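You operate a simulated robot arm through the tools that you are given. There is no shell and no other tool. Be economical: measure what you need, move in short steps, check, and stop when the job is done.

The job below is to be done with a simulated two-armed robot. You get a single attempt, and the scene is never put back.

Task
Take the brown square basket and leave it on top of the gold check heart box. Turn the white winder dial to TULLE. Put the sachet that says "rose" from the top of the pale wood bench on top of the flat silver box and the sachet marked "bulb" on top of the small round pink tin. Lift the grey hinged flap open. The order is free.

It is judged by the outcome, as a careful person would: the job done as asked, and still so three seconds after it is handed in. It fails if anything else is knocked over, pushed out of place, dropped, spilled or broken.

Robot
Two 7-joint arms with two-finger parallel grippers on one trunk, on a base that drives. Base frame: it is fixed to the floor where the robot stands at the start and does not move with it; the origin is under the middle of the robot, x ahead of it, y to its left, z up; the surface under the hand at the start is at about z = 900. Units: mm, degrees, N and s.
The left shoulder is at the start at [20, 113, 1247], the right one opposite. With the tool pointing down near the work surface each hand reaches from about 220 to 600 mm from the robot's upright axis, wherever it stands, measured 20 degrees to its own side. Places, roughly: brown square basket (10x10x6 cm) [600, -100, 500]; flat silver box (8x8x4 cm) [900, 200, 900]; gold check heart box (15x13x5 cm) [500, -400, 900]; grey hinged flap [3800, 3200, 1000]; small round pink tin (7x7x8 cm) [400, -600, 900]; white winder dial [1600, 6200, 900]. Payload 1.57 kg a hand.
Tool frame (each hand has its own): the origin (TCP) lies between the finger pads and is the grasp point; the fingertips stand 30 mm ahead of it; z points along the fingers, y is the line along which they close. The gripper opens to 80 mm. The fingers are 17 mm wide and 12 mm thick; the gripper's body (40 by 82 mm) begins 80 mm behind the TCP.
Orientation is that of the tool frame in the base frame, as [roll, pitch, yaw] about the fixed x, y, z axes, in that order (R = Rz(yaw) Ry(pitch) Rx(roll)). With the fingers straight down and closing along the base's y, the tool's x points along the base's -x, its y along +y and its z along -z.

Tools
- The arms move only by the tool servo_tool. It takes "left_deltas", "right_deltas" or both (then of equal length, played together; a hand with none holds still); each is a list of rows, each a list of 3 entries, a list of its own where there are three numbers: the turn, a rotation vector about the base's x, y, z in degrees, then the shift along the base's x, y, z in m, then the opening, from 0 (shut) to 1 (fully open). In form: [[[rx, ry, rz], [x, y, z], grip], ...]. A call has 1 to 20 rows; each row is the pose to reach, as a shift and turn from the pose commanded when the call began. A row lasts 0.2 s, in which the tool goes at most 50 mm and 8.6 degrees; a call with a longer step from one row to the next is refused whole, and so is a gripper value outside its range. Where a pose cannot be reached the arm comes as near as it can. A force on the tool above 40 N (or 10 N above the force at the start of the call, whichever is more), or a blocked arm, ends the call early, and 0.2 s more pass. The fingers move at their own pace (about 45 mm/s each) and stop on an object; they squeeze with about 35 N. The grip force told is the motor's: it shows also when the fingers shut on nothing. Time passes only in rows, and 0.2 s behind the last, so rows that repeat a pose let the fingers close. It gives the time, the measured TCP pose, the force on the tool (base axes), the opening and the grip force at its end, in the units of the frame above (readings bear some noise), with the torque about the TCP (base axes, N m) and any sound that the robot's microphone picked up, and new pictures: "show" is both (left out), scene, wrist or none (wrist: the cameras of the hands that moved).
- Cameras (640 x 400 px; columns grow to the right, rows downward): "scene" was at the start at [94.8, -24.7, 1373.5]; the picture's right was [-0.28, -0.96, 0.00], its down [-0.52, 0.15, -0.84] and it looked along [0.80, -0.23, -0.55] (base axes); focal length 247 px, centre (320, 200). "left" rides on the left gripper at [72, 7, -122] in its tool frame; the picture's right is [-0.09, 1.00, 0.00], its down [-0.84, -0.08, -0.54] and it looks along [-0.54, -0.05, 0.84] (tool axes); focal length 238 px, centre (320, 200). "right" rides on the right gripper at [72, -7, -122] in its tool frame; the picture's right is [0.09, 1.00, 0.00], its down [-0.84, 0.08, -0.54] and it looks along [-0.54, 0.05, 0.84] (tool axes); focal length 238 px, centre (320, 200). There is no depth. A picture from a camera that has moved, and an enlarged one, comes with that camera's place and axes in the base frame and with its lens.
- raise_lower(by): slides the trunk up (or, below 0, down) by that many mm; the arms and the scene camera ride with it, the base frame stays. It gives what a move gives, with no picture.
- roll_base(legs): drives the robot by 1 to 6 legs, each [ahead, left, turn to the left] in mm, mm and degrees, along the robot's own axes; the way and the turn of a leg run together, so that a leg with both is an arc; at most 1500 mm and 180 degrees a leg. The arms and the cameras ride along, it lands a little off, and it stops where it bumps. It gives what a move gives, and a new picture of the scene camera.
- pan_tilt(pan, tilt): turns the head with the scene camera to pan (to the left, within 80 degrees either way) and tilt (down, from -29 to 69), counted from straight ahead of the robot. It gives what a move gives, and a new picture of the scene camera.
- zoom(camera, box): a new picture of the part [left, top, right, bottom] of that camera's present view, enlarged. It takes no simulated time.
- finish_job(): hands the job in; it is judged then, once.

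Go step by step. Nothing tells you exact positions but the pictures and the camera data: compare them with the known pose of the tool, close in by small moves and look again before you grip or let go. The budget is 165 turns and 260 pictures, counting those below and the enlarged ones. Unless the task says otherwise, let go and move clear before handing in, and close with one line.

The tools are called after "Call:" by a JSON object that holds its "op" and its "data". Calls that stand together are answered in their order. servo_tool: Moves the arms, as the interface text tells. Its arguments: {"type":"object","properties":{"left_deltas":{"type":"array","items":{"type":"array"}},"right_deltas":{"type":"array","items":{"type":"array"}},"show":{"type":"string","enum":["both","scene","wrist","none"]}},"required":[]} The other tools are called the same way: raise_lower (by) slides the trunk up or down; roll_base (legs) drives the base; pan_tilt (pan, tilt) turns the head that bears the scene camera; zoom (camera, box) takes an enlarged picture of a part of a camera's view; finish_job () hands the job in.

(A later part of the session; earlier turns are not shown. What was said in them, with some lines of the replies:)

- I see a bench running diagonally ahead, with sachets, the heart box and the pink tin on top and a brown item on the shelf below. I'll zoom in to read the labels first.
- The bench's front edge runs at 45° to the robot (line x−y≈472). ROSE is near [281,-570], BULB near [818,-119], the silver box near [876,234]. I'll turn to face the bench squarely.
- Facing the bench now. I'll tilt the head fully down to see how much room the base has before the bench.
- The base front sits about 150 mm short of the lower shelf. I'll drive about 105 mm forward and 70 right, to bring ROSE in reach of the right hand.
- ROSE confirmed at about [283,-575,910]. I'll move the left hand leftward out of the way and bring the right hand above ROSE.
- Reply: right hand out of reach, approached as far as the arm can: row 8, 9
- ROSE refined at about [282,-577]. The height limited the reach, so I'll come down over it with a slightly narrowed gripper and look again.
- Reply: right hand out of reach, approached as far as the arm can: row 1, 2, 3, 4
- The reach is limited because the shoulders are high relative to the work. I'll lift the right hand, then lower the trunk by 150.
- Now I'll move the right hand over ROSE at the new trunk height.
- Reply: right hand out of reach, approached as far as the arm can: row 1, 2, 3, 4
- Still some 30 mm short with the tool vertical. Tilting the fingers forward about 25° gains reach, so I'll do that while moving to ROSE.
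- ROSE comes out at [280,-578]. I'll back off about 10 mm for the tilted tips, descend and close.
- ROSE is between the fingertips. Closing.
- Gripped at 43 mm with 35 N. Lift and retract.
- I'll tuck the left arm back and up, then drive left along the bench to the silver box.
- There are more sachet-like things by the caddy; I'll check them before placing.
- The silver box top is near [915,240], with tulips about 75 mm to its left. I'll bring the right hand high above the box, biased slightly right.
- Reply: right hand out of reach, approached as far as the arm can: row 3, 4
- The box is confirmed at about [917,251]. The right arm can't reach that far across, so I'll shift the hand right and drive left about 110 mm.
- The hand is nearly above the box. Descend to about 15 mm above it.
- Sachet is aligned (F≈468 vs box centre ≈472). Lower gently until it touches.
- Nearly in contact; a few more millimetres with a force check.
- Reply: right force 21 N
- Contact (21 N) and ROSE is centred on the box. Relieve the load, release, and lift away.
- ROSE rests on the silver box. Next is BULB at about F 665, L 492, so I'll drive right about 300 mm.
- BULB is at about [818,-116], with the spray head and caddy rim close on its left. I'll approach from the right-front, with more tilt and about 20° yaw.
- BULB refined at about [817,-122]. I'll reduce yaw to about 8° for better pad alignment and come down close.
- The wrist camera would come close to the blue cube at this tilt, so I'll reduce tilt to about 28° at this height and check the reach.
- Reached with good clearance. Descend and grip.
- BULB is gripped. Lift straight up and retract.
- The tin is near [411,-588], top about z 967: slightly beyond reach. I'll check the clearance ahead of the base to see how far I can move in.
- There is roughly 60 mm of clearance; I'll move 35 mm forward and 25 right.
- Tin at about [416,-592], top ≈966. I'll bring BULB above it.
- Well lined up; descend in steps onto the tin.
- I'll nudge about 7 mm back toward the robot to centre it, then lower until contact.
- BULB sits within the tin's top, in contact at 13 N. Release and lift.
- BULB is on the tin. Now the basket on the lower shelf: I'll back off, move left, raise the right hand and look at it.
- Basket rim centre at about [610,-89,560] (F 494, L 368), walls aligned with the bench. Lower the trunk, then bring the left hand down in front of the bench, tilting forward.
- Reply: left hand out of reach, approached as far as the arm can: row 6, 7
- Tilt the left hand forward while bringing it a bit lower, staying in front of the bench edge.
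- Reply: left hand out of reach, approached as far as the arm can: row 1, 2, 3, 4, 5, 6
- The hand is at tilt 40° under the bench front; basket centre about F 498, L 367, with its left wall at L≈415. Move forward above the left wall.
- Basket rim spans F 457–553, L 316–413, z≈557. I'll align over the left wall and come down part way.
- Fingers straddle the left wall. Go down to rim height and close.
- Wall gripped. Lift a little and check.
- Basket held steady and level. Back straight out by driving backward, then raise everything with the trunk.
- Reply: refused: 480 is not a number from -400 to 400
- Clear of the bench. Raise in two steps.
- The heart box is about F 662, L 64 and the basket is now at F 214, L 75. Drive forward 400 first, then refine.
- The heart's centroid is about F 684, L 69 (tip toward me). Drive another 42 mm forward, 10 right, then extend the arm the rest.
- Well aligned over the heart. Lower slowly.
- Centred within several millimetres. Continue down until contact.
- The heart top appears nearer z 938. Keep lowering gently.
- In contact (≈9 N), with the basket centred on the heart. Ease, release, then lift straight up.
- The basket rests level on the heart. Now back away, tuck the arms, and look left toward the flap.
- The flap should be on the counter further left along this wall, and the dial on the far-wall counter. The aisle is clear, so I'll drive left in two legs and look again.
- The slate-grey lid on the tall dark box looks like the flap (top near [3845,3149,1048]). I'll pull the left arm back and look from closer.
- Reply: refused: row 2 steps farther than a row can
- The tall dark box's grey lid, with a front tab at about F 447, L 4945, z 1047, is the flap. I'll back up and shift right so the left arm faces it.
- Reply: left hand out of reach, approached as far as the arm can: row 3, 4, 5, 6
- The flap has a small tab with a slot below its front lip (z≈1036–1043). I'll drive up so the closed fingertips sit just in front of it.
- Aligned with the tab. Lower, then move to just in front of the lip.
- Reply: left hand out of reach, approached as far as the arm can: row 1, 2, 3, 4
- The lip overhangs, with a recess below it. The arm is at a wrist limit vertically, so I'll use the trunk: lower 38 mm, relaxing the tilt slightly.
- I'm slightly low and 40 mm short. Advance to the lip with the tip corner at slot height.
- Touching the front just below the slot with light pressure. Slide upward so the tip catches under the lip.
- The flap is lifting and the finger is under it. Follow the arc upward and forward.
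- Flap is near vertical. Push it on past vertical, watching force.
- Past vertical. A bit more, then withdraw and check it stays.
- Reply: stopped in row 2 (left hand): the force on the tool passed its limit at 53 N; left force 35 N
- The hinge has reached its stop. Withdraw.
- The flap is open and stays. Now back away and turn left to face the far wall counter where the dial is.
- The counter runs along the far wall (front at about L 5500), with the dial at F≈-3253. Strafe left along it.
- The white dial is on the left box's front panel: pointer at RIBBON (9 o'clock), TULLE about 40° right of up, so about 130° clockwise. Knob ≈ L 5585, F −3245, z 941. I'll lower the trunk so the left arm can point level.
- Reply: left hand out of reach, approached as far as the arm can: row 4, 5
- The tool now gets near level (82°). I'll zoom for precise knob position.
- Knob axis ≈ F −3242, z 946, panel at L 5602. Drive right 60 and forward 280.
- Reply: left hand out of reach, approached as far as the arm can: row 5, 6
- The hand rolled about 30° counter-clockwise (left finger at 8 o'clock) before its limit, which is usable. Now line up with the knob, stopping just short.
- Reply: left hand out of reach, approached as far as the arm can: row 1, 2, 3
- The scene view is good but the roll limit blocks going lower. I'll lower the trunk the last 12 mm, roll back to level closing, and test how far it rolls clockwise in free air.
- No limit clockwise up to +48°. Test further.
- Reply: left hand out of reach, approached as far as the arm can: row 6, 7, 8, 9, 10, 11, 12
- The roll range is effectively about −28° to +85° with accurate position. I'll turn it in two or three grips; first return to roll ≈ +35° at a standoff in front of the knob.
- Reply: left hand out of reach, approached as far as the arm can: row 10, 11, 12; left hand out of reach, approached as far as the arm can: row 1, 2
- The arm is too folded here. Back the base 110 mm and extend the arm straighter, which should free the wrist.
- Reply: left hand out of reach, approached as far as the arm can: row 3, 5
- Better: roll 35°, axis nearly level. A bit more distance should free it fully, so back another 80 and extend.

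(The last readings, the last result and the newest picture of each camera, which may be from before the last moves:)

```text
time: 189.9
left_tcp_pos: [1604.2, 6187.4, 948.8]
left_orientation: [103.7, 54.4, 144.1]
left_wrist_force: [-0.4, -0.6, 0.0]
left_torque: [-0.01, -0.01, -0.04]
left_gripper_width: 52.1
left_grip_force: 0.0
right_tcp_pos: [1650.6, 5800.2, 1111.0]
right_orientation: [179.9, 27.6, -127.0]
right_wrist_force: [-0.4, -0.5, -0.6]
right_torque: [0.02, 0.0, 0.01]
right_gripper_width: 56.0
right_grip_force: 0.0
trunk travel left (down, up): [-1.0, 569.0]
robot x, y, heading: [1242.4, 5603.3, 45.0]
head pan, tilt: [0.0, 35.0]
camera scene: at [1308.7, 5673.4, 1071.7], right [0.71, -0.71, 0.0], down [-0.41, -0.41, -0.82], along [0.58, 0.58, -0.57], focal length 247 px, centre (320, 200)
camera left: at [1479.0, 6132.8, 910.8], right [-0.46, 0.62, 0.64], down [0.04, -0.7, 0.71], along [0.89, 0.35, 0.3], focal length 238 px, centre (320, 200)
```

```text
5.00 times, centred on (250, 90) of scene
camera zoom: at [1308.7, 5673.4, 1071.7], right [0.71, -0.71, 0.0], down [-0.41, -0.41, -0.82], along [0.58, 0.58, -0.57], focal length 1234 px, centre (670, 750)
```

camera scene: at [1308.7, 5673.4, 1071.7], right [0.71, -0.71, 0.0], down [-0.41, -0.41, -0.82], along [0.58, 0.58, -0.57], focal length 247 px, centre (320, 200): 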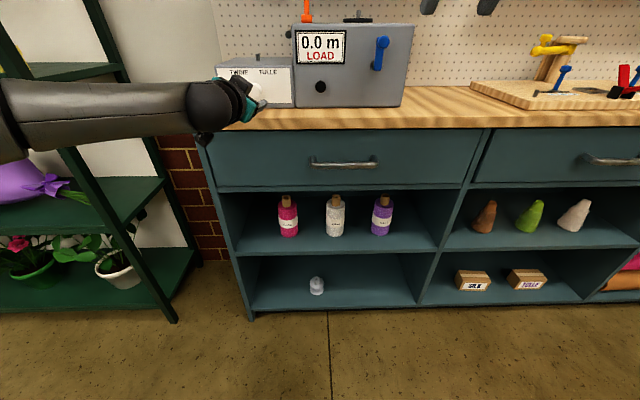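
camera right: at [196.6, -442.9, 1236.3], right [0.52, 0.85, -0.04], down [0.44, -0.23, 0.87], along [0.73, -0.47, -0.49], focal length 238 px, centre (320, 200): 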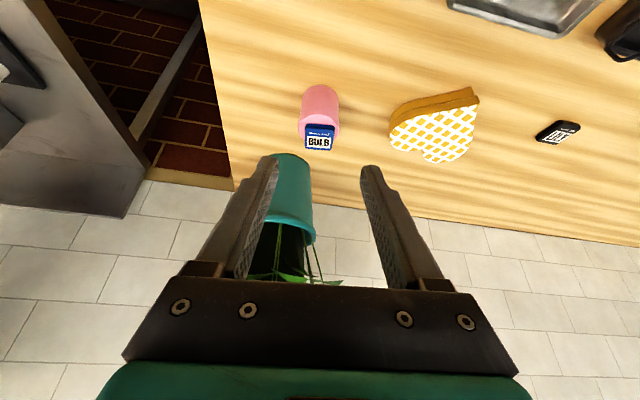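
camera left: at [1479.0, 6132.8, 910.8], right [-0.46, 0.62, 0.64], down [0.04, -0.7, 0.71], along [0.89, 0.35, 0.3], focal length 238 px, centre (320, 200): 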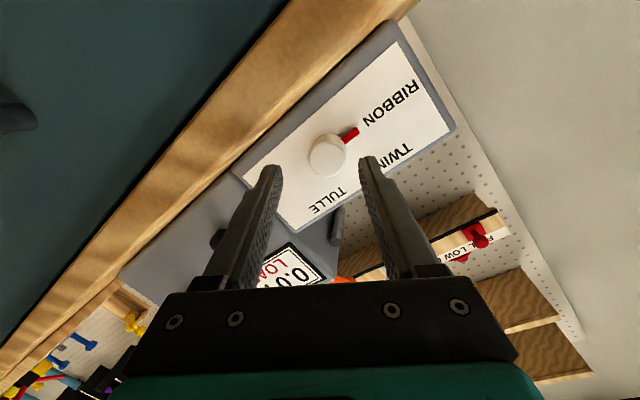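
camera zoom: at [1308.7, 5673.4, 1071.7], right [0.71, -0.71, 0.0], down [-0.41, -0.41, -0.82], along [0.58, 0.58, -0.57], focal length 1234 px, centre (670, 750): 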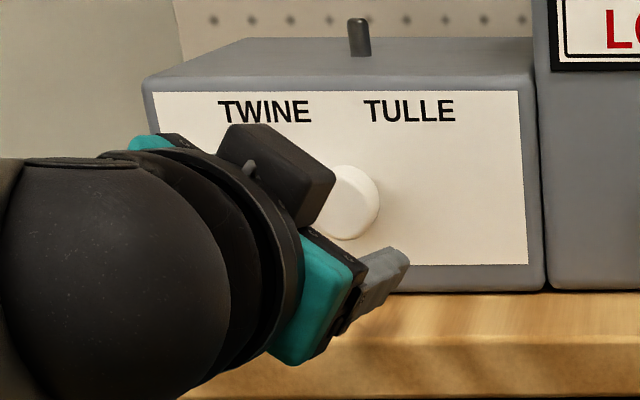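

Reached with good alignment (roll 35°, F −3241, z 949). Advance onto the knob.

Call:
{"op": "servo_tool", "data": {"left_deltas": [[[0, 0, 0], [0.012, 0.011, 0], 0.65], [[0, 0, 0], [0.024, 0.022, 0], 0.65], [[0, 0, 0], [0.033, 0.031, 0.001], 0.65]]}}

Call:
{"op": "zoom", "data": {"camera": "left", "box": [220, 80, 420, 220]}}

```text
time: 190.7
left_tcp_pos: [1634.8, 6218.3, 950.5]
left_orientation: [103.7, 54.6, 144.2]
left_wrist_force: [-3.8, -3.9, 0.1]
left_torque: [0.06, -0.14, 0.14]
left_gripper_width: 51.7
left_grip_force: 0.1
right_tcp_pos: [1648.8, 5797.9, 1111.3]
right_orientation: [179.9, 27.6, -127.1]
right_wrist_force: [0.8, 0.3, 0.1]
right_torque: [0.02, -0.02, 0.02]
right_gripper_width: 55.8
right_grip_force: 0.1
trunk travel left (down, up): [-1.0, 569.0]
robot x, y, heading: [1238.7, 5606.3, 44.7]
head pan, tilt: [0.0, 35.0]
camera scene: at [1308.2, 5673.1, 1071.7], right [0.71, -0.71, 0.0], down [-0.41, -0.4, -0.82], along [0.58, 0.58, -0.57], focal length 247 px, centre (320, 200)
camera left: at [1509.5, 6163.5, 911.5], right [-0.46, 0.62, 0.64], down [0.04, -0.7, 0.71], along [0.89, 0.35, 0.3], focal length 238 px, centre (320, 200)
```

scene: 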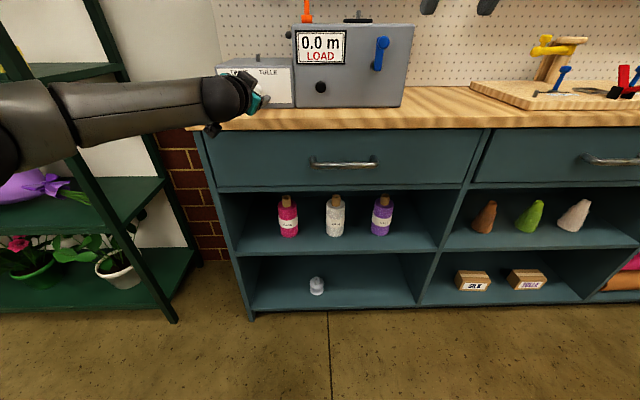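
left: 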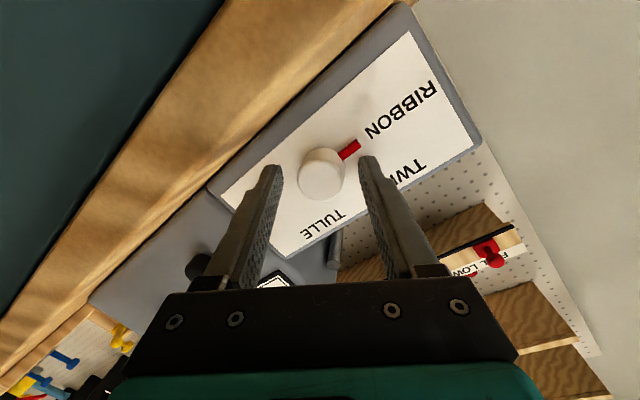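

```text
2.86 times, centred on (320, 150) of left
camera zoom: at [1509.5, 6163.5, 911.5], right [-0.46, 0.62, 0.64], down [0.04, -0.7, 0.71], along [0.89, 0.35, 0.3], focal length 681 px, centre (320, 343)
```

zoom: 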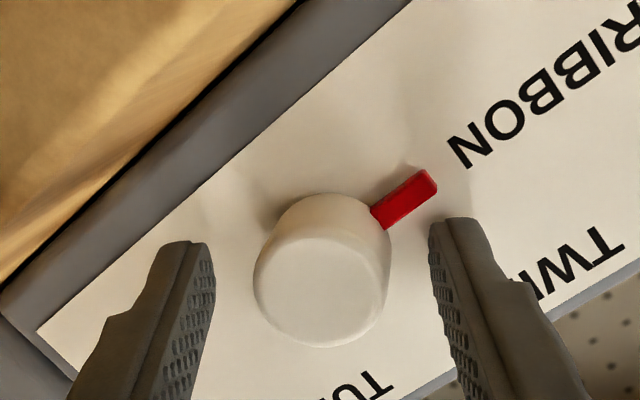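

Tips are at the panel with the knob centred between them. Back off 3 mm, add 8° roll to clear the pointer, then grip.

Call:
{"op": "servo_tool", "data": {"left_deltas": [[[0, 0, 0], [-0.004, -0.004, 0.0], 0.65], [[5.8, 5.4, -1.1], [-0.004, -0.004, 0.0], 0.65], [[5.8, 5.4, -1.1], [-0.004, -0.004, 0.0], 0.3], [[5.8, 5.4, -1.1], [-0.004, -0.004, 0.0], 0.3], [[5.8, 5.4, -1.1], [-0.004, -0.004, 0.0], 0.3]], "show": "wrist"}}

Call:
{"op": "zoom", "data": {"camera": "left", "box": [220, 80, 420, 220]}}

```text
time: 191.9
left_tcp_pos: [1631.2, 6215.8, 950.5]
left_orientation: [101.5, 46.6, 141.4]
left_wrist_force: [0.3, 2.8, 2.1]
left_torque: [0.28, -0.15, 0.22]
left_gripper_width: 31.6
left_grip_force: 28.9
right_tcp_pos: [1649.7, 5799.3, 1111.7]
right_orientation: [-180.0, 27.6, -127.1]
right_wrist_force: [-0.5, -0.7, -0.3]
right_torque: [-0.01, -0.02, 0.0]
right_gripper_width: 55.8
right_grip_force: 0.1
trunk travel left (down, up): [-1.0, 569.0]
robot x, y, heading: [1239.1, 5605.1, 44.8]
head pan, tilt: [0.0, 35.0]
camera left: at [1501.6, 6166.7, 919.2], right [-0.38, 0.56, 0.74], down [0.09, -0.77, 0.63], along [0.92, 0.31, 0.24], focal length 238 px, centre (320, 200)
```

left: 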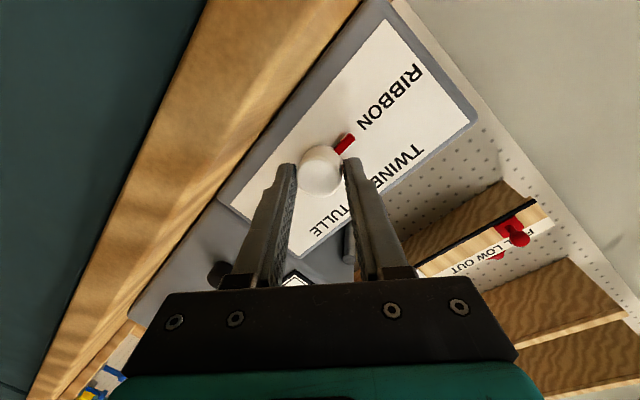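

```text
2.86 times, centred on (320, 150) of left
camera zoom: at [1501.6, 6166.7, 919.2], right [-0.38, 0.56, 0.74], down [0.09, -0.77, 0.63], along [0.92, 0.31, 0.24], focal length 681 px, centre (320, 343)
```

zoom: 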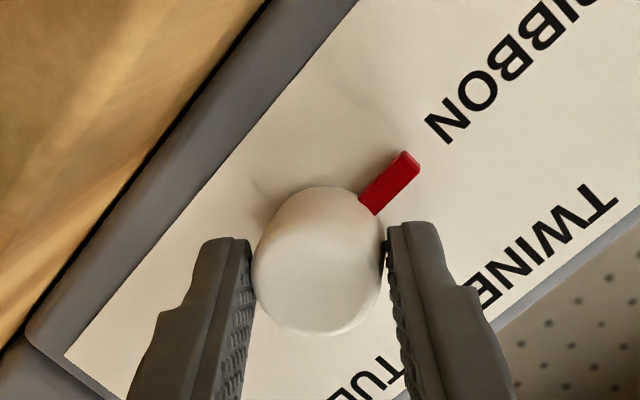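

Knob gripped (31.6 mm). Turn clockwise 42°.

Call:
{"op": "servo_tool", "data": {"left_deltas": [[[5, 5, 0], [0, 0, 0], 0.3], [[10, 10, 0], [0, 0, 0], 0.3], [[15, 15, 0], [0, 0, 0], 0.3], [[20, 20, 0], [0, 0, 0], 0.3], [[25, 25, 0], [0, 0, 0], 0.3], [[29.5, 29.5, 0], [0, 0, 0], 0.3]], "show": "wrist"}}

Call:
{"op": "zoom", "data": {"camera": "left", "box": [220, 80, 420, 220]}}

```text
time: 193.3
left_tcp_pos: [1632.3, 6213.8, 950.6]
left_orientation: [97.4, 4.9, 139.3]
left_wrist_force: [-3.6, -6.7, -0.8]
left_torque: [0.37, -0.3, 0.59]
left_gripper_width: 30.9
left_grip_force: 39.7
right_tcp_pos: [1648.2, 5798.7, 1111.4]
right_orientation: [179.9, 27.7, -127.1]
right_wrist_force: [-0.3, -0.9, 0.8]
right_torque: [0.03, 0.01, -0.03]
right_gripper_width: 55.9
right_grip_force: 0.1
trunk travel left (down, up): [-1.0, 569.0]
robot x, y, heading: [1238.1, 5605.4, 44.8]
head pan, tilt: [0.0, 35.0]
camera left: at [1498.9, 6169.6, 965.7], right [0.09, 0.09, 0.99], down [0.28, -0.96, 0.06], along [0.96, 0.27, -0.11], focal length 238 px, centre (320, 200)
```

left: 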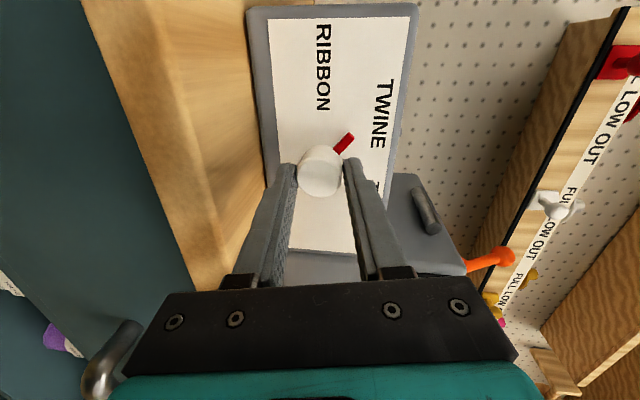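

```text
2.86 times, centred on (320, 150) of left
camera zoom: at [1498.9, 6169.6, 965.7], right [0.09, 0.09, 0.99], down [0.28, -0.96, 0.06], along [0.96, 0.27, -0.11], focal length 681 px, centre (320, 343)
```

zoom: 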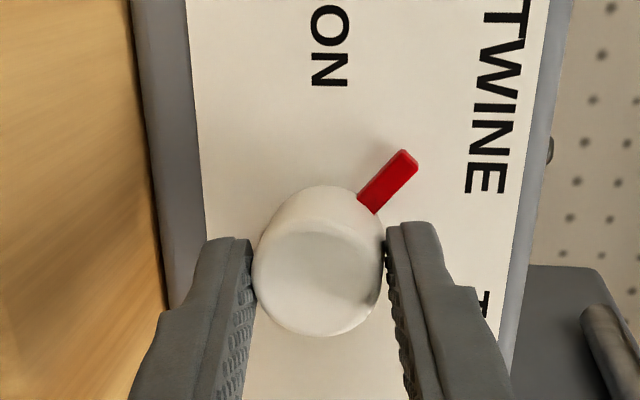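

The knob follows well. Continue as far as the wrist allows.

Call:
{"op": "servo_tool", "data": {"left_deltas": [[[5, 5, 0], [0, 0, 0], 0.3], [[10, 10, 0], [0, 0, 0], 0.3], [[15, 15, 0], [0, 0, 0], 0.3]], "show": "wrist"}}

```text
time: 194.1
left_tcp_pos: [1633.1, 6213.3, 949.4]
left_orientation: [95.6, -16.3, 139.4]
left_wrist_force: [-1.9, -12.1, -6.3]
left_torque: [0.28, -0.3, 0.0]
left_gripper_width: 30.5
left_grip_force: 39.2
right_tcp_pos: [1650.1, 5798.3, 1112.0]
right_orientation: [179.9, 27.7, -127.1]
right_wrist_force: [-0.3, 0.5, -0.7]
right_torque: [-0.01, -0.02, -0.03]
right_gripper_width: 56.1
right_grip_force: 0.1
trunk travel left (down, up): [-1.0, 569.0]
robot x, y, heading: [1238.7, 5605.3, 44.9]
head pan, tilt: [0.0, 35.0]
camera left: at [1506.4, 6162.4, 986.9], right [0.34, -0.16, 0.93], down [0.25, -0.93, -0.26], along [0.91, 0.32, -0.28], focal length 238 px, centre (320, 200)
```

left: 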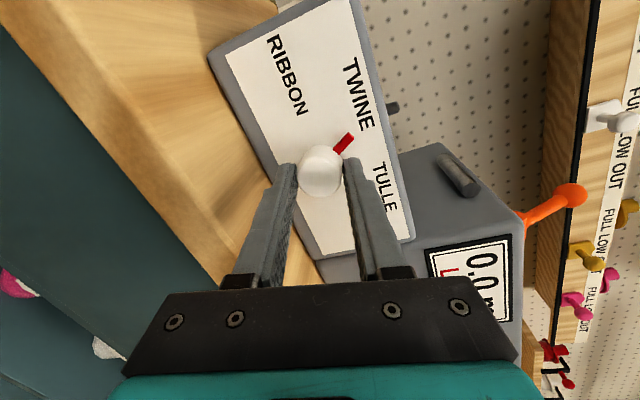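

Call:
{"op": "servo_tool", "data": {"left_deltas": [[[5, 5, 0], [0, 0, 0], 0.3], [[10, 10, 0], [0, 0, 0], 0.3], [[15, 15, 0], [0, 0, 0], 0.3]], "show": "wrist"}}

```text
time: 194.9
left_tcp_pos: [1633.3, 6213.3, 947.3]
left_orientation: [93.0, -33.5, 140.2]
left_wrist_force: [21.1, 2.7, 3.0]
left_torque: [0.04, -0.04, -1.37]
left_gripper_width: 30.6
left_grip_force: 39.3
left hand out of reach, approached as far as the arm can: row 3
right_tcp_pos: [1651.9, 5799.1, 1111.1]
right_orientation: [179.8, 27.6, -127.1]
right_wrist_force: [0.4, -0.2, -0.2]
right_torque: [0.0, 0.03, -0.03]
right_gripper_width: 56.2
right_grip_force: 0.0
trunk travel left (down, up): [-1.0, 569.0]
robot x, y, heading: [1241.1, 5603.7, 45.3]
head pan, tilt: [0.0, 35.0]
camera left: at [1515.2, 6152.5, 998.1], right [0.51, -0.36, 0.78], down [0.17, -0.85, -0.5], along [0.84, 0.39, -0.38], focal length 238 px, centre (320, 200)
```

left: 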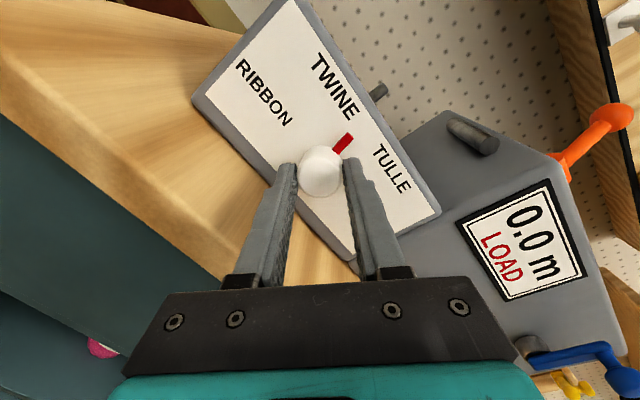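

Roll limit reached; the pointer is now near the top. Release, withdraw, and roll back for a second grip.

Call:
{"op": "servo_tool", "data": {"left_deltas": [[[0, 0, 0], [0, 0, 0], 0.65], [[0, 0, 0], [0, 0, 0], 0.65], [[0, 0, 0], [0, 0, 0], 0.65], [[0, 0, 0], [-0.015, -0.015, 0], 0.65], [[0, 0, 0], [-0.032, -0.032, 0], 0.65], [[-5, -5, 0], [-0.032, -0.032, 0], 0.65], [[-10, -10, 0], [-0.032, -0.032, 0], 0.65], [[-15, -15, 0], [-0.032, -0.032, 0], 0.65], [[-20, -20, 0], [-0.032, -0.032, 0], 0.65], [[-25, -25, 0], [-0.032, -0.032, 0], 0.65], [[-30, -30, 0], [-0.032, -0.032, 0], 0.65], [[-35, -35, 0], [-0.032, -0.032, 0], 0.65], [[-40, -40, 0], [-0.032, -0.032, 0], 0.65], [[-45, -45, 0], [-0.032, -0.032, 0], 0.65], [[-50, -50, 0], [-0.032, -0.032, 0], 0.65], [[-55, -55, 0], [-0.032, -0.032, 0], 0.65]]}}

Call:
{"op": "zoom", "data": {"camera": "left", "box": [200, 40, 480, 240]}}

```text
time: 198.3
left_tcp_pos: [1592.9, 6188.5, 950.6]
left_orientation: [101.0, 44.2, 141.5]
left_wrist_force: [0.2, 0.8, 0.3]
left_torque: [-0.02, -0.04, 0.01]
left_gripper_width: 52.2
left_grip_force: 0.0
left hand out of reach, approached as far as the arm can: row 16
right_tcp_pos: [1649.0, 5801.0, 1112.0]
right_orientation: [-179.9, 27.6, -127.0]
right_wrist_force: [0.1, 0.1, 0.7]
right_torque: [0.04, 0.0, -0.01]
right_gripper_width: 56.1
right_grip_force: 0.1
trunk travel left (down, up): [-1.0, 569.0]
robot x, y, heading: [1236.1, 5606.8, 44.8]
head pan, tilt: [0.0, 35.0]
camera scene: at [1308.5, 5673.5, 1071.7], right [0.71, -0.71, 0.0], down [-0.41, -0.41, -0.82], along [0.58, 0.58, -0.57], focal length 247 px, centre (320, 200)
camera left: at [1461.5, 6139.6, 919.1], right [-0.36, 0.53, 0.76], down [0.11, -0.79, 0.6], along [0.92, 0.31, 0.23], focal length 238 px, centre (320, 200)
```

scene: 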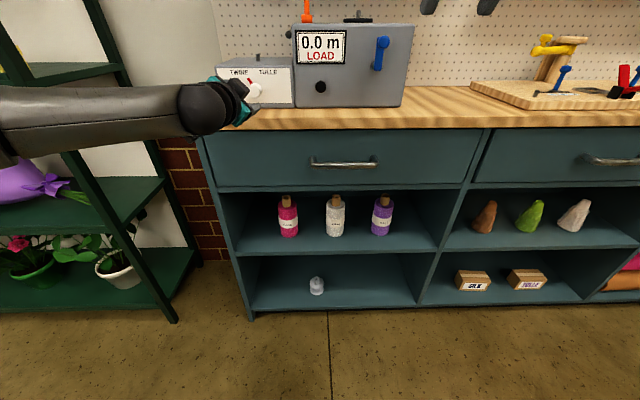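
left: 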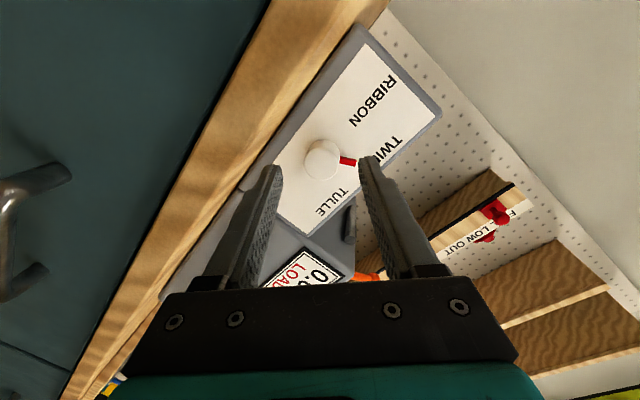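

```text
2.00 times, centred on (340, 140) of left
camera zoom: at [1461.5, 6139.6, 919.1], right [-0.36, 0.53, 0.76], down [0.11, -0.79, 0.6], along [0.92, 0.31, 0.23], focal length 477 px, centre (280, 320)
```

zoom: 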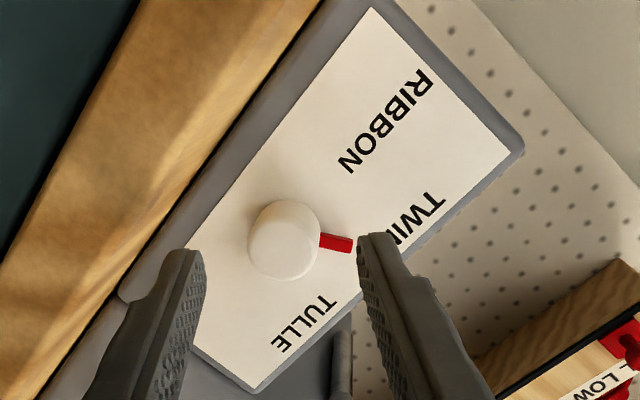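

Call:
{"op": "zoom", "data": {"camera": "scene", "box": [200, 50, 310, 120]}}

```text
5.71 times, centred on (255, 85) of scene
camera zoom: at [1308.5, 5673.5, 1071.7], right [0.71, -0.71, 0.0], down [-0.41, -0.41, -0.82], along [0.58, 0.58, -0.57], focal length 1410 px, centre (691, 857)
```

zoom: 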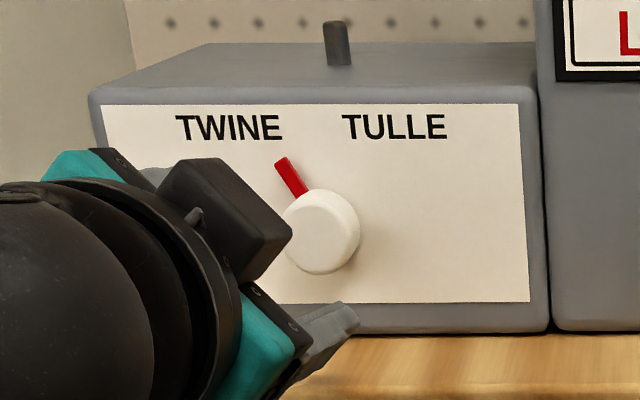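

The pointer settled at TWINE (−32° from up). About 62–70° more is needed. Roll to about +20° so the finger clears the pointer.

Call:
{"op": "servo_tool", "data": {"left_deltas": [[[-4.5, -4.5, 0], [0.003, -0.003, 0], 0.65], [[-9, -9, 0], [0.006, -0.006, 0], 0.65], [[-13.5, -13.5, 0], [0.006, -0.006, 0], 0.65], [[-18, -18, 0], [0.006, -0.006, 0], 0.65]], "show": "wrist"}}

```text
time: 199.3
left_tcp_pos: [1572.9, 6208.6, 942.2]
left_orientation: [108.2, 69.5, 147.9]
left_wrist_force: [0.3, 0.7, 0.6]
left_torque: [0.01, -0.02, 0.01]
left_gripper_width: 51.8
left_grip_force: 0.0
left hand out of reach, approached as far as the arm can: row 1, 2, 3, 4
right_tcp_pos: [1649.1, 5799.2, 1110.7]
right_orientation: [-180.0, 27.6, -127.0]
right_wrist_force: [0.1, 0.5, -0.3]
right_torque: [-0.02, 0.03, 0.02]
right_gripper_width: 55.8
right_grip_force: 0.1
trunk travel left (down, up): [-1.0, 569.0]
robot x, y, heading: [1243.7, 5603.5, 45.1]
head pan, tilt: [0.0, 35.0]
camera left: at [1455.8, 6148.1, 889.1], right [-0.56, 0.72, 0.42], down [-0.11, -0.56, 0.82], along [0.82, 0.41, 0.4], focal length 238 px, centre (320, 200)
```

left: 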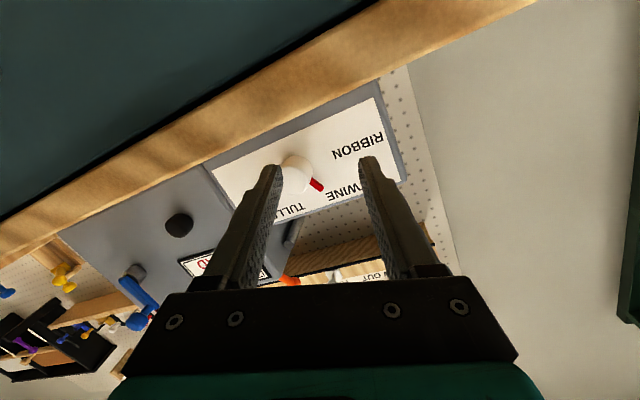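

Roll reached ~22° but the arm drifted left; I'll translate with the base and trunk instead (37 mm right, 7 up).

Call:
{"op": "roll_base", "data": {"legs": [[0, -37, 0]]}}

Call:
{"op": "raise_lower", "data": {"by": 7}}

Call:
{"op": "zoom", "data": {"camera": "left", "box": [200, 60, 440, 220]}}

```text
time: 200.2
left_tcp_pos: [1599.0, 6182.4, 941.9]
left_orientation: [108.2, 69.4, 147.7]
left_wrist_force: [0.6, 0.1, -0.3]
left_torque: [0.03, -0.01, -0.02]
left_gripper_width: 52.1
left_grip_force: 0.2
right_tcp_pos: [1675.4, 5772.9, 1111.1]
right_orientation: [179.9, 27.5, -127.0]
right_wrist_force: [1.0, -0.3, -0.8]
right_torque: [0.01, 0.04, -0.03]
right_gripper_width: 55.9
right_grip_force: 0.1
trunk travel left (down, up): [-1.0, 569.0]
robot x, y, heading: [1265.8, 5574.9, 44.9]
head pan, tilt: [0.0, 35.0]
camera scene: at [1335.1, 5646.9, 1071.7], right [0.71, -0.71, 0.0], down [-0.41, -0.41, -0.82], along [0.58, 0.58, -0.57], focal length 247 px, centre (320, 200)
```

scene: 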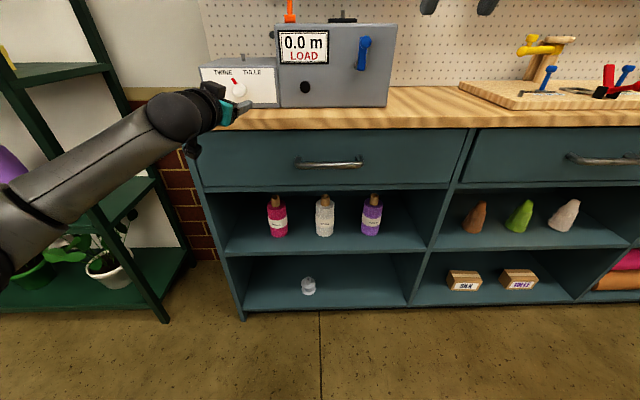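

```text
time: 200.7
left_tcp_pos: [1600.7, 6181.9, 948.6]
left_orientation: [108.2, 69.4, 147.7]
left_wrist_force: [-0.1, -0.1, -0.2]
left_torque: [0.03, 0.0, 0.01]
left_gripper_width: 52.0
left_grip_force: 0.0
right_tcp_pos: [1675.7, 5772.8, 1118.5]
right_orientation: [179.9, 27.6, -127.0]
right_wrist_force: [0.0, -0.3, 0.2]
right_torque: [-0.01, 0.0, -0.04]
right_gripper_width: 55.7
right_grip_force: 0.1
trunk travel left (down, up): [-8.0, 562.0]
robot x, y, heading: [1269.8, 5578.1, 44.9]
head pan, tilt: [0.0, 35.0]
```

```text
2.50 times, centred on (320, 140) of left
camera zoom: at [1482.7, 6121.3, 896.4], right [-0.56, 0.72, 0.42], down [-0.11, -0.57, 0.82], along [0.82, 0.41, 0.4], focal length 596 px, centre (320, 350)
```

zoom: 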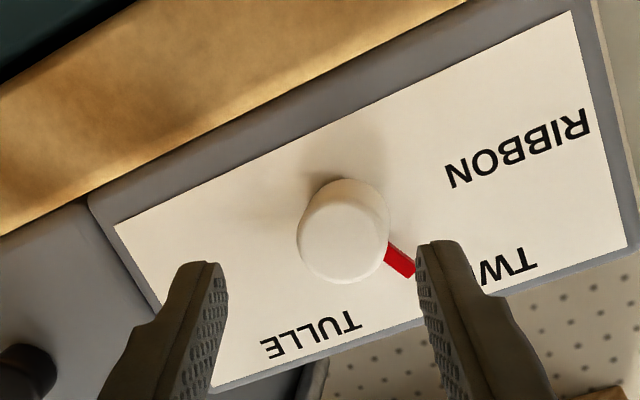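

Aligned again. Advance onto the knob by driving the base 44 mm forward.

Call:
{"op": "roll_base", "data": {"legs": [[44, 2, 0]]}}

Call:
{"op": "zoom", "data": {"camera": "left", "box": [200, 60, 440, 220]}}

```text
time: 201.6
left_tcp_pos: [1629.4, 6215.0, 948.2]
left_orientation: [108.1, 69.4, 147.8]
left_wrist_force: [-0.3, -0.4, 0.1]
left_torque: [0.02, 0.01, -0.01]
left_gripper_width: 52.1
left_grip_force: 0.2
right_tcp_pos: [1705.2, 5803.9, 1119.9]
right_orientation: [-180.0, 27.6, -127.1]
right_wrist_force: [1.1, -0.2, 0.3]
right_torque: [0.01, -0.02, -0.01]
right_gripper_width: 56.0
right_grip_force: 0.1
trunk travel left (down, up): [-8.0, 562.0]
robot x, y, heading: [1295.6, 5609.9, 44.6]
head pan, tilt: [0.0, 35.0]
camera scene: at [1364.5, 5679.3, 1078.6], right [0.71, -0.71, 0.0], down [-0.41, -0.41, -0.82], along [0.58, 0.58, -0.57], focal length 247 px, centre (320, 200)
```

scene: 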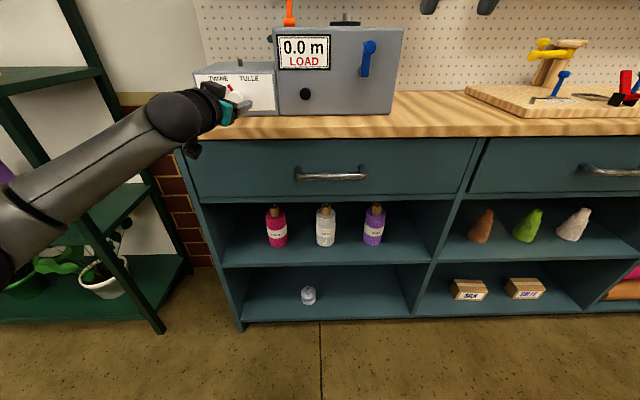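

```text
2.50 times, centred on (320, 140) of left
camera zoom: at [1512.1, 6153.6, 896.2], right [-0.55, 0.72, 0.42], down [-0.11, -0.57, 0.82], along [0.82, 0.41, 0.4], focal length 596 px, centre (320, 350)
```

zoom: 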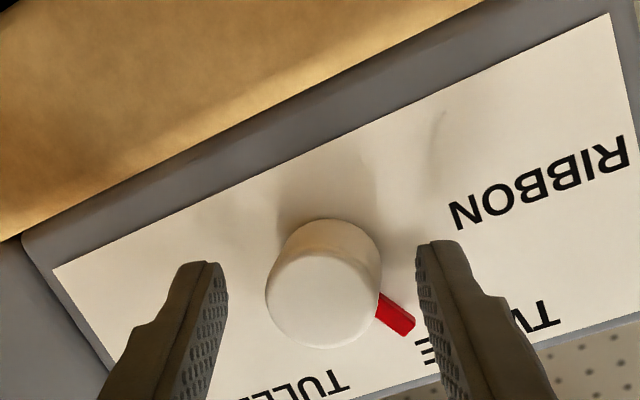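

Knob between the fingers and the pointer just clear. Grip and turn.

Call:
{"op": "servo_tool", "data": {"left_deltas": [[[0, 0, 0], [0, 0, 0], 0.3], [[0, 0, 0], [0, 0, 0], 0.3], [[0, 0, 0], [0, 0, 0], 0.3], [[0, 0, 0], [0, 0, 0], 0.3]], "show": "wrist"}}

```text
time: 202.6
left_tcp_pos: [1629.5, 6215.5, 949.9]
left_orientation: [108.1, 69.4, 147.7]
left_wrist_force: [-0.2, 2.6, 1.2]
left_torque: [0.14, -0.13, 0.48]
left_gripper_width: 31.3
left_grip_force: 39.1
right_tcp_pos: [1704.5, 5805.5, 1117.9]
right_orientation: [-180.0, 27.6, -127.1]
right_wrist_force: [0.3, -0.3, -0.4]
right_torque: [0.01, -0.05, 0.02]
right_gripper_width: 55.9
right_grip_force: 0.1
trunk travel left (down, up): [-8.0, 562.0]
robot x, y, heading: [1291.1, 5608.7, 44.6]
head pan, tilt: [0.0, 35.0]
camera left: at [1511.6, 6154.0, 896.5], right [-0.56, 0.72, 0.42], down [-0.11, -0.57, 0.82], along [0.82, 0.41, 0.4], focal length 238 px, centre (320, 200)
```

left: 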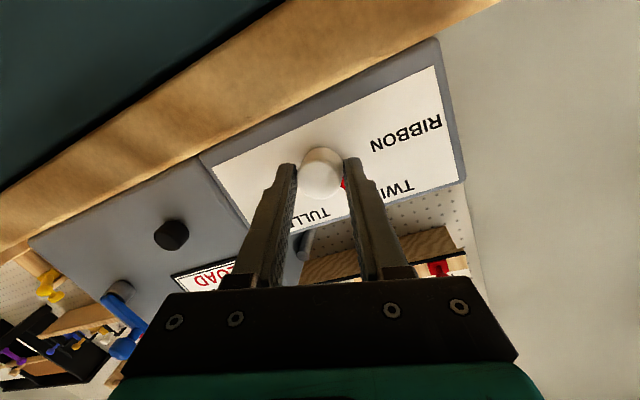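

Call:
{"op": "servo_tool", "data": {"left_deltas": [[[5, 5, 0], [0, 0, 0], 0.3], [[10, 10, 0], [0, 0, 0], 0.3], [[15, 15, 0], [0, 0, 0], 0.3], [[20, 20, 0], [0, 0, 0], 0.3], [[25, 25, 0], [0, 0, 0], 0.3], [[30, 30, 0], [0, 0, 0], 0.3], [[35, 35, 0], [0, 0, 0], 0.3], [[40, 40, 0], [0, 0, 0], 0.3], [[45, 45, 0], [0, 0, 0], 0.3], [[48, 48, 0], [0, 0, 0], 0.3]]}}

Call:
{"op": "zoom", "data": {"camera": "left", "box": [200, 60, 440, 220]}}

```text
time: 204.2
left_tcp_pos: [1627.3, 6216.2, 949.0]
left_orientation: [98.9, 21.2, 137.4]
left_wrist_force: [10.1, 4.9, -3.1]
left_torque: [0.56, -0.49, -0.79]
left_gripper_width: 31.4
left_grip_force: 40.2
left hand out of reach, approached as far as the arm can: row 4, 5, 6, 7, 8
right_tcp_pos: [1706.9, 5804.7, 1118.7]
right_orientation: [179.8, 27.5, -127.2]
right_wrist_force: [-0.1, 0.7, 0.7]
right_torque: [0.01, 0.03, 0.03]
right_gripper_width: 56.2
right_grip_force: 0.1
trunk travel left (down, up): [-8.0, 562.0]
robot x, y, heading: [1297.6, 5605.4, 44.8]
head pan, tilt: [0.0, 35.0]
stopped in row 8 (left hand): the force on the tool passed its limit at 42 N (the readings are from after the stop); the commanded pose is now the measured one
camera scene: at [1366.1, 5679.5, 1078.6], right [0.7, -0.71, 0.0], down [-0.41, -0.4, -0.82], along [0.58, 0.58, -0.57], focal length 247 px, centre (320, 200)
camera left: at [1490.9, 6178.4, 946.8], right [-0.1, 0.29, 0.95], down [0.2, -0.93, 0.31], along [0.97, 0.22, 0.03], focal length 238 px, centre (320, 200)
```

scene: 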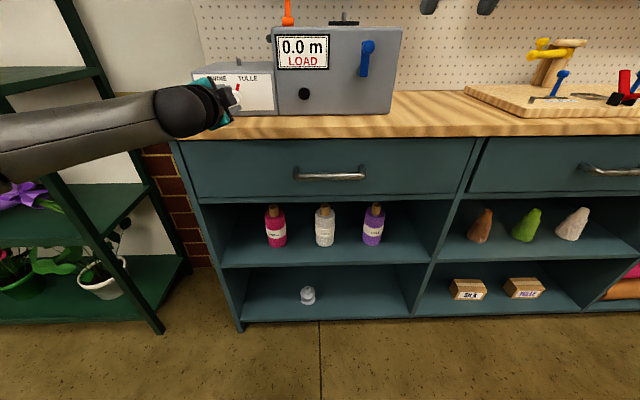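
left: 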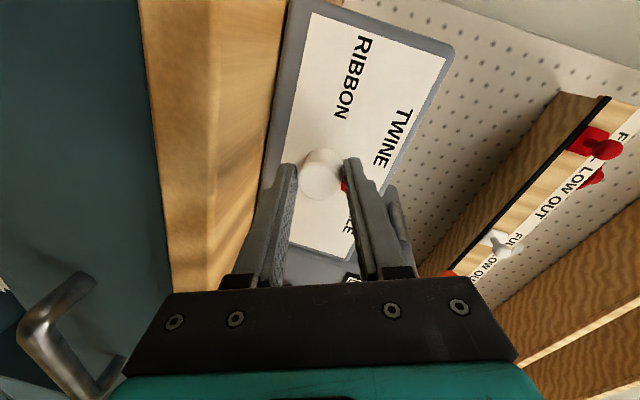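

```text
2.50 times, centred on (320, 140) of left
camera zoom: at [1490.9, 6178.4, 946.8], right [-0.1, 0.29, 0.95], down [0.2, -0.93, 0.31], along [0.97, 0.22, 0.03], focal length 596 px, centre (320, 350)
```

zoom: 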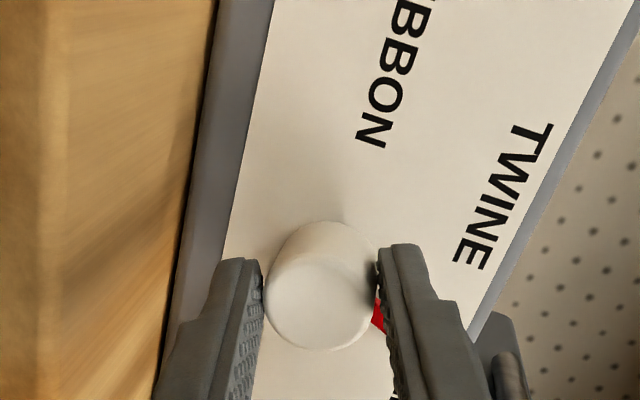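

Call:
{"op": "zoom", "data": {"camera": "scene", "box": [180, 50, 290, 120]}}

Call:
{"op": "servo_tool", "data": {"left_deltas": [[[4, 4, 0], [0, 0, 0], 0.3], [[8, 8, 0], [0, 0, 0], 0.3], [[12, 12, 0], [0, 0, 0], 0.3], [[16, 16, 0], [0, 0, 0], 0.3], [[18, 18, 0], [0, 0, 0], 0.3]], "show": "scene"}}

Call:
{"op": "zoom", "data": {"camera": "scene", "box": [180, 50, 290, 120]}}

```text
5.71 times, centred on (235, 85) of scene
camera zoom: at [1366.1, 5679.5, 1078.6], right [0.7, -0.71, 0.0], down [-0.41, -0.4, -0.82], along [0.58, 0.58, -0.57], focal length 1410 px, centre (806, 857)
```

zoom: 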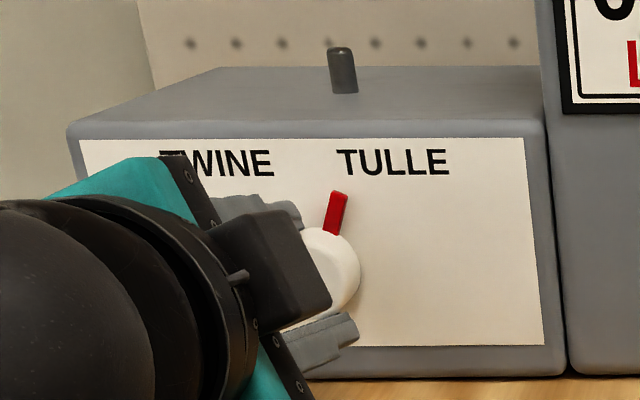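

```text
time: 205.4
left_tcp_pos: [1624.8, 6217.1, 951.8]
left_orientation: [98.2, -4.2, 137.8]
left_wrist_force: [6.8, 0.2, -1.8]
left_torque: [0.03, -0.65, 0.04]
left_gripper_width: 31.6
left_grip_force: 40.1
right_tcp_pos: [1706.2, 5805.0, 1118.2]
right_orientation: [-180.0, 27.6, -127.2]
right_wrist_force: [0.1, 0.2, -0.2]
right_torque: [0.02, 0.03, -0.02]
right_gripper_width: 56.1
right_grip_force: 0.1
trunk travel left (down, up): [-8.0, 562.0]
robot x, y, heading: [1295.3, 5611.3, 44.9]
head pan, tilt: [0.0, 35.0]
camera scene: at [1365.5, 5678.8, 1078.6], right [0.7, -0.71, 0.0], down [-0.41, -0.4, -0.82], along [0.58, 0.58, -0.57], focal length 247 px, centre (320, 200)
```

scene: 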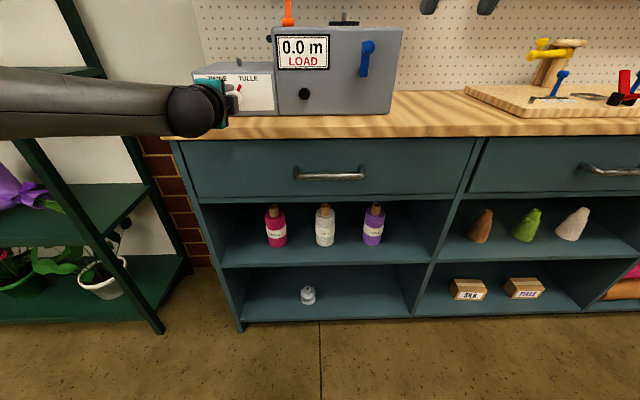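

```text
5.71 times, centred on (235, 85) of scene
camera zoom: at [1365.5, 5678.8, 1078.6], right [0.7, -0.71, 0.0], down [-0.41, -0.4, -0.82], along [0.58, 0.58, -0.57], focal length 1410 px, centre (806, 857)
```

zoom: 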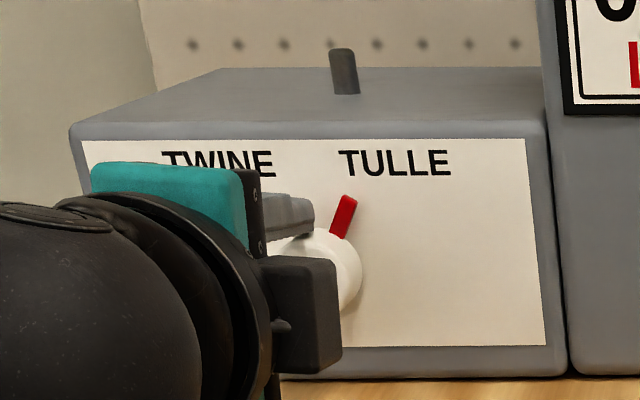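

Pointer is at about +27°. A touch more, then release and check.

Call:
{"op": "servo_tool", "data": {"left_deltas": [[[3, 3, 0], [0, 0, 0], 0.3], [[6, 6, 0], [0, 0, 0], 0.3], [[6, 6, 0], [0, 0, 0], 0.3], [[6, 6, 0], [0, 0, 0], 0.65], [[6, 6, 0], [0, 0, 0], 0.65], [[6, 6, 0], [0, 0, 0], 0.65], [[6, 6, 0], [-0.02, -0.02, 0], 0.65], [[6, 6, 0], [-0.045, -0.045, 0], 0.65], [[6, 6, 0], [-0.075, -0.075, 0], 0.65]], "show": "scene"}}

Call:
{"op": "zoom", "data": {"camera": "scene", "box": [180, 50, 290, 120]}}

Call:
{"op": "zoom", "data": {"camera": "left", "box": [160, 20, 480, 220]}}

```text
time: 207.4
left_tcp_pos: [1549.6, 6172.5, 970.3]
left_orientation: [97.3, -13.1, 139.2]
left_wrist_force: [0.0, 0.6, -0.3]
left_torque: [-0.01, 0.01, 0.0]
left_gripper_width: 51.9
left_grip_force: 0.0
left hand out of reach, approached as far as the arm can: row 7, 8, 9
right_tcp_pos: [1703.9, 5804.0, 1119.4]
right_orientation: [180.0, 27.8, -127.1]
right_wrist_force: [0.6, -0.5, -0.6]
right_torque: [0.0, 0.01, 0.01]
right_gripper_width: 56.0
right_grip_force: 0.1
trunk travel left (down, up): [-8.0, 562.0]
robot x, y, heading: [1293.7, 5610.4, 44.7]
head pan, tilt: [0.0, 35.0]
camera scene: at [1364.0, 5678.4, 1078.9], right [0.71, -0.71, 0.0], down [-0.41, -0.4, -0.82], along [0.58, 0.58, -0.57], focal length 247 px, centre (320, 200)
```

scene: 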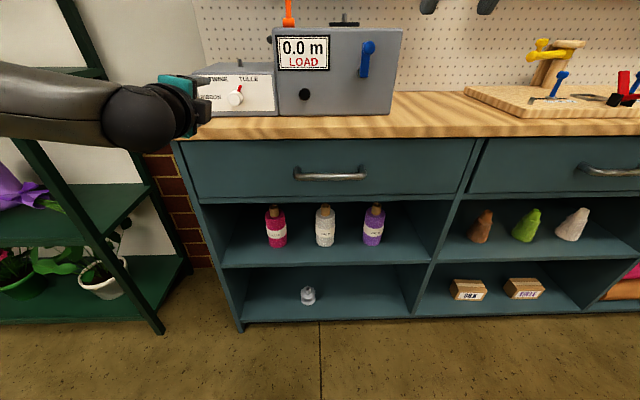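

```text
5.71 times, centred on (235, 85) of scene
camera zoom: at [1364.0, 5678.4, 1078.9], right [0.71, -0.71, 0.0], down [-0.41, -0.4, -0.82], along [0.58, 0.58, -0.57], focal length 1410 px, centre (806, 857)
```

zoom: 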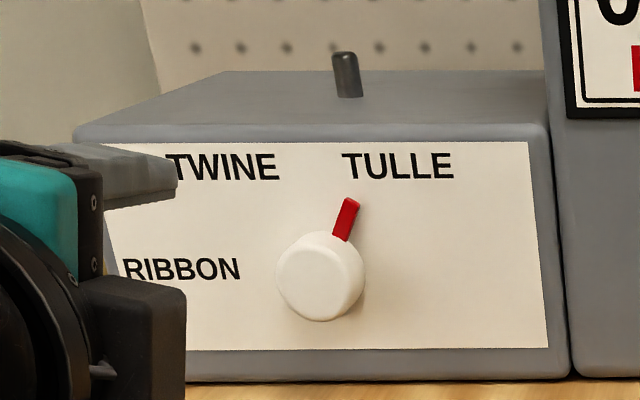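

```text
2.00 times, centred on (320, 120) of left
camera zoom: at [1421.6, 6123.1, 1006.9], right [0.32, -0.11, 0.94], down [0.26, -0.95, -0.2], along [0.91, 0.3, -0.27], focal length 477 px, centre (320, 360)
```

zoom: 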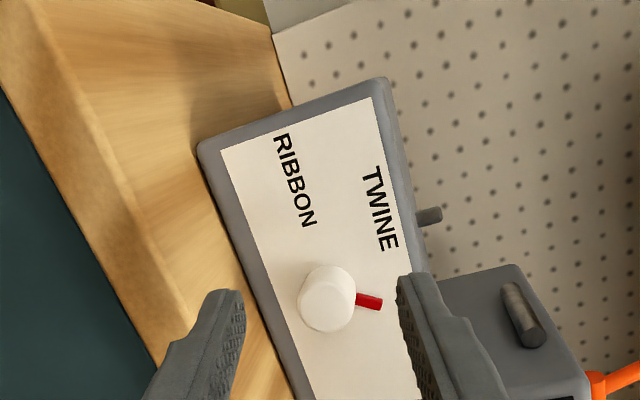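

The pointer sits to the right of up, mirroring the TWINE position. I'll retract further and take a head-on look to verify.

Call:
{"op": "roll_base", "data": {"legs": [[-250, 0, 0], [0, 200, 0]]}}

Call:
{"op": "pan_tilt", "data": {"pan": 0, "tilt": 10}}

Call:
{"op": "zoom", "data": {"camera": "scene", "box": [280, 170, 400, 250]}}

```text
time: 210.4
left_tcp_pos: [1232.6, 6134.2, 970.8]
left_orientation: [97.4, -12.9, 138.9]
left_wrist_force: [-0.5, -0.3, -0.5]
left_torque: [0.02, 0.02, 0.01]
left_gripper_width: 52.3
left_grip_force: 0.1
right_tcp_pos: [1387.9, 5767.0, 1118.8]
right_orientation: [-180.0, 27.6, -127.3]
right_wrist_force: [0.0, -0.7, -0.8]
right_torque: [-0.01, 0.01, 0.01]
right_gripper_width: 56.2
right_grip_force: 0.0
trunk travel left (down, up): [-8.0, 562.0]
robot x, y, heading: [976.3, 5577.4, 44.4]
head pan, tilt: [0.0, 35.0]
camera scene: at [1046.4, 5640.9, 1078.7], right [0.7, -0.71, 0.0], down [-0.41, -0.4, -0.82], along [0.58, 0.58, -0.57], focal length 247 px, centre (320, 200)
```

scene: 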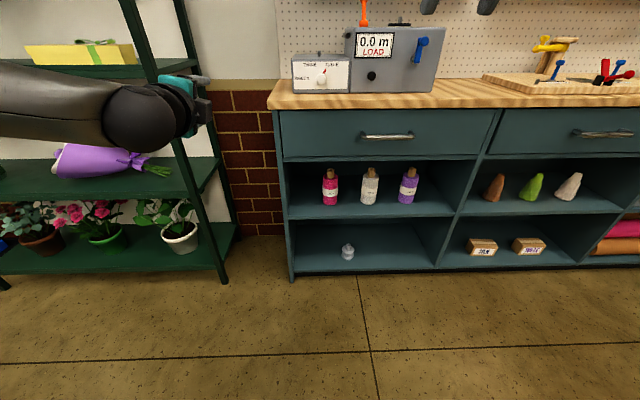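

```text
time: 211.3
left_tcp_pos: [1233.0, 6133.5, 970.4]
left_orientation: [97.5, -13.0, 138.9]
left_wrist_force: [0.1, -0.5, 0.0]
left_torque: [-0.01, 0.02, -0.02]
left_gripper_width: 52.0
left_grip_force: 0.1
right_tcp_pos: [1387.7, 5764.6, 1119.2]
right_orientation: [-180.0, 27.6, -127.2]
right_wrist_force: [0.1, -0.7, 0.4]
right_torque: [-0.03, 0.04, -0.01]
right_gripper_width: 55.8
right_grip_force: 0.1
trunk travel left (down, up): [-8.0, 562.0]
robot x, y, heading: [979.1, 5574.3, 44.6]
head pan, tilt: [0.0, 10.0]
camera scene: at [1050.0, 5644.3, 1118.8], right [0.7, -0.71, 0.0], down [-0.12, -0.12, -0.98], along [0.7, 0.69, -0.17], focal length 247 px, centre (320, 200)
```

scene: 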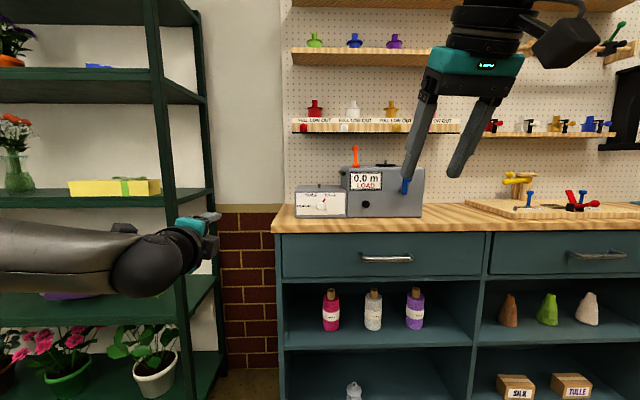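

```text
5.00 times, centred on (340, 210) of scene
camera zoom: at [1050.0, 5644.3, 1118.8], right [0.7, -0.71, 0.0], down [-0.12, -0.12, -0.98], along [0.7, 0.69, -0.17], focal length 1234 px, centre (220, 150)
```

zoom: 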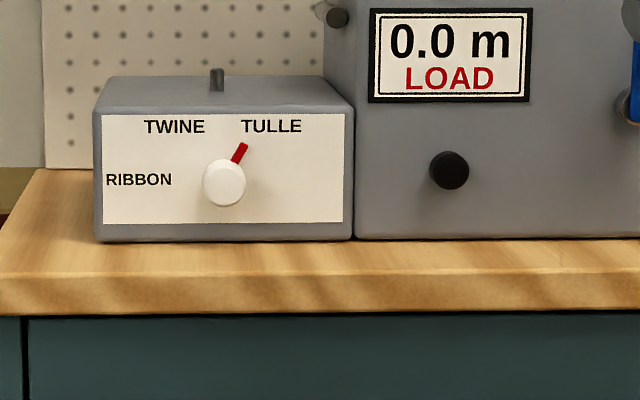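

Seen head-on, the pointer rests at about +30°, pointing at TULLE in its detent. Every part has been checked and both hands are clear, so I'm handing in.

Call:
{"op": "finish_job", "data": {}}

```text
The job is handed in.
```

The job is handed in. The basket is on the heart box, ROSE is on the silver box and BULB is on the pink tin. The flap is open and the dial points to TULLE.
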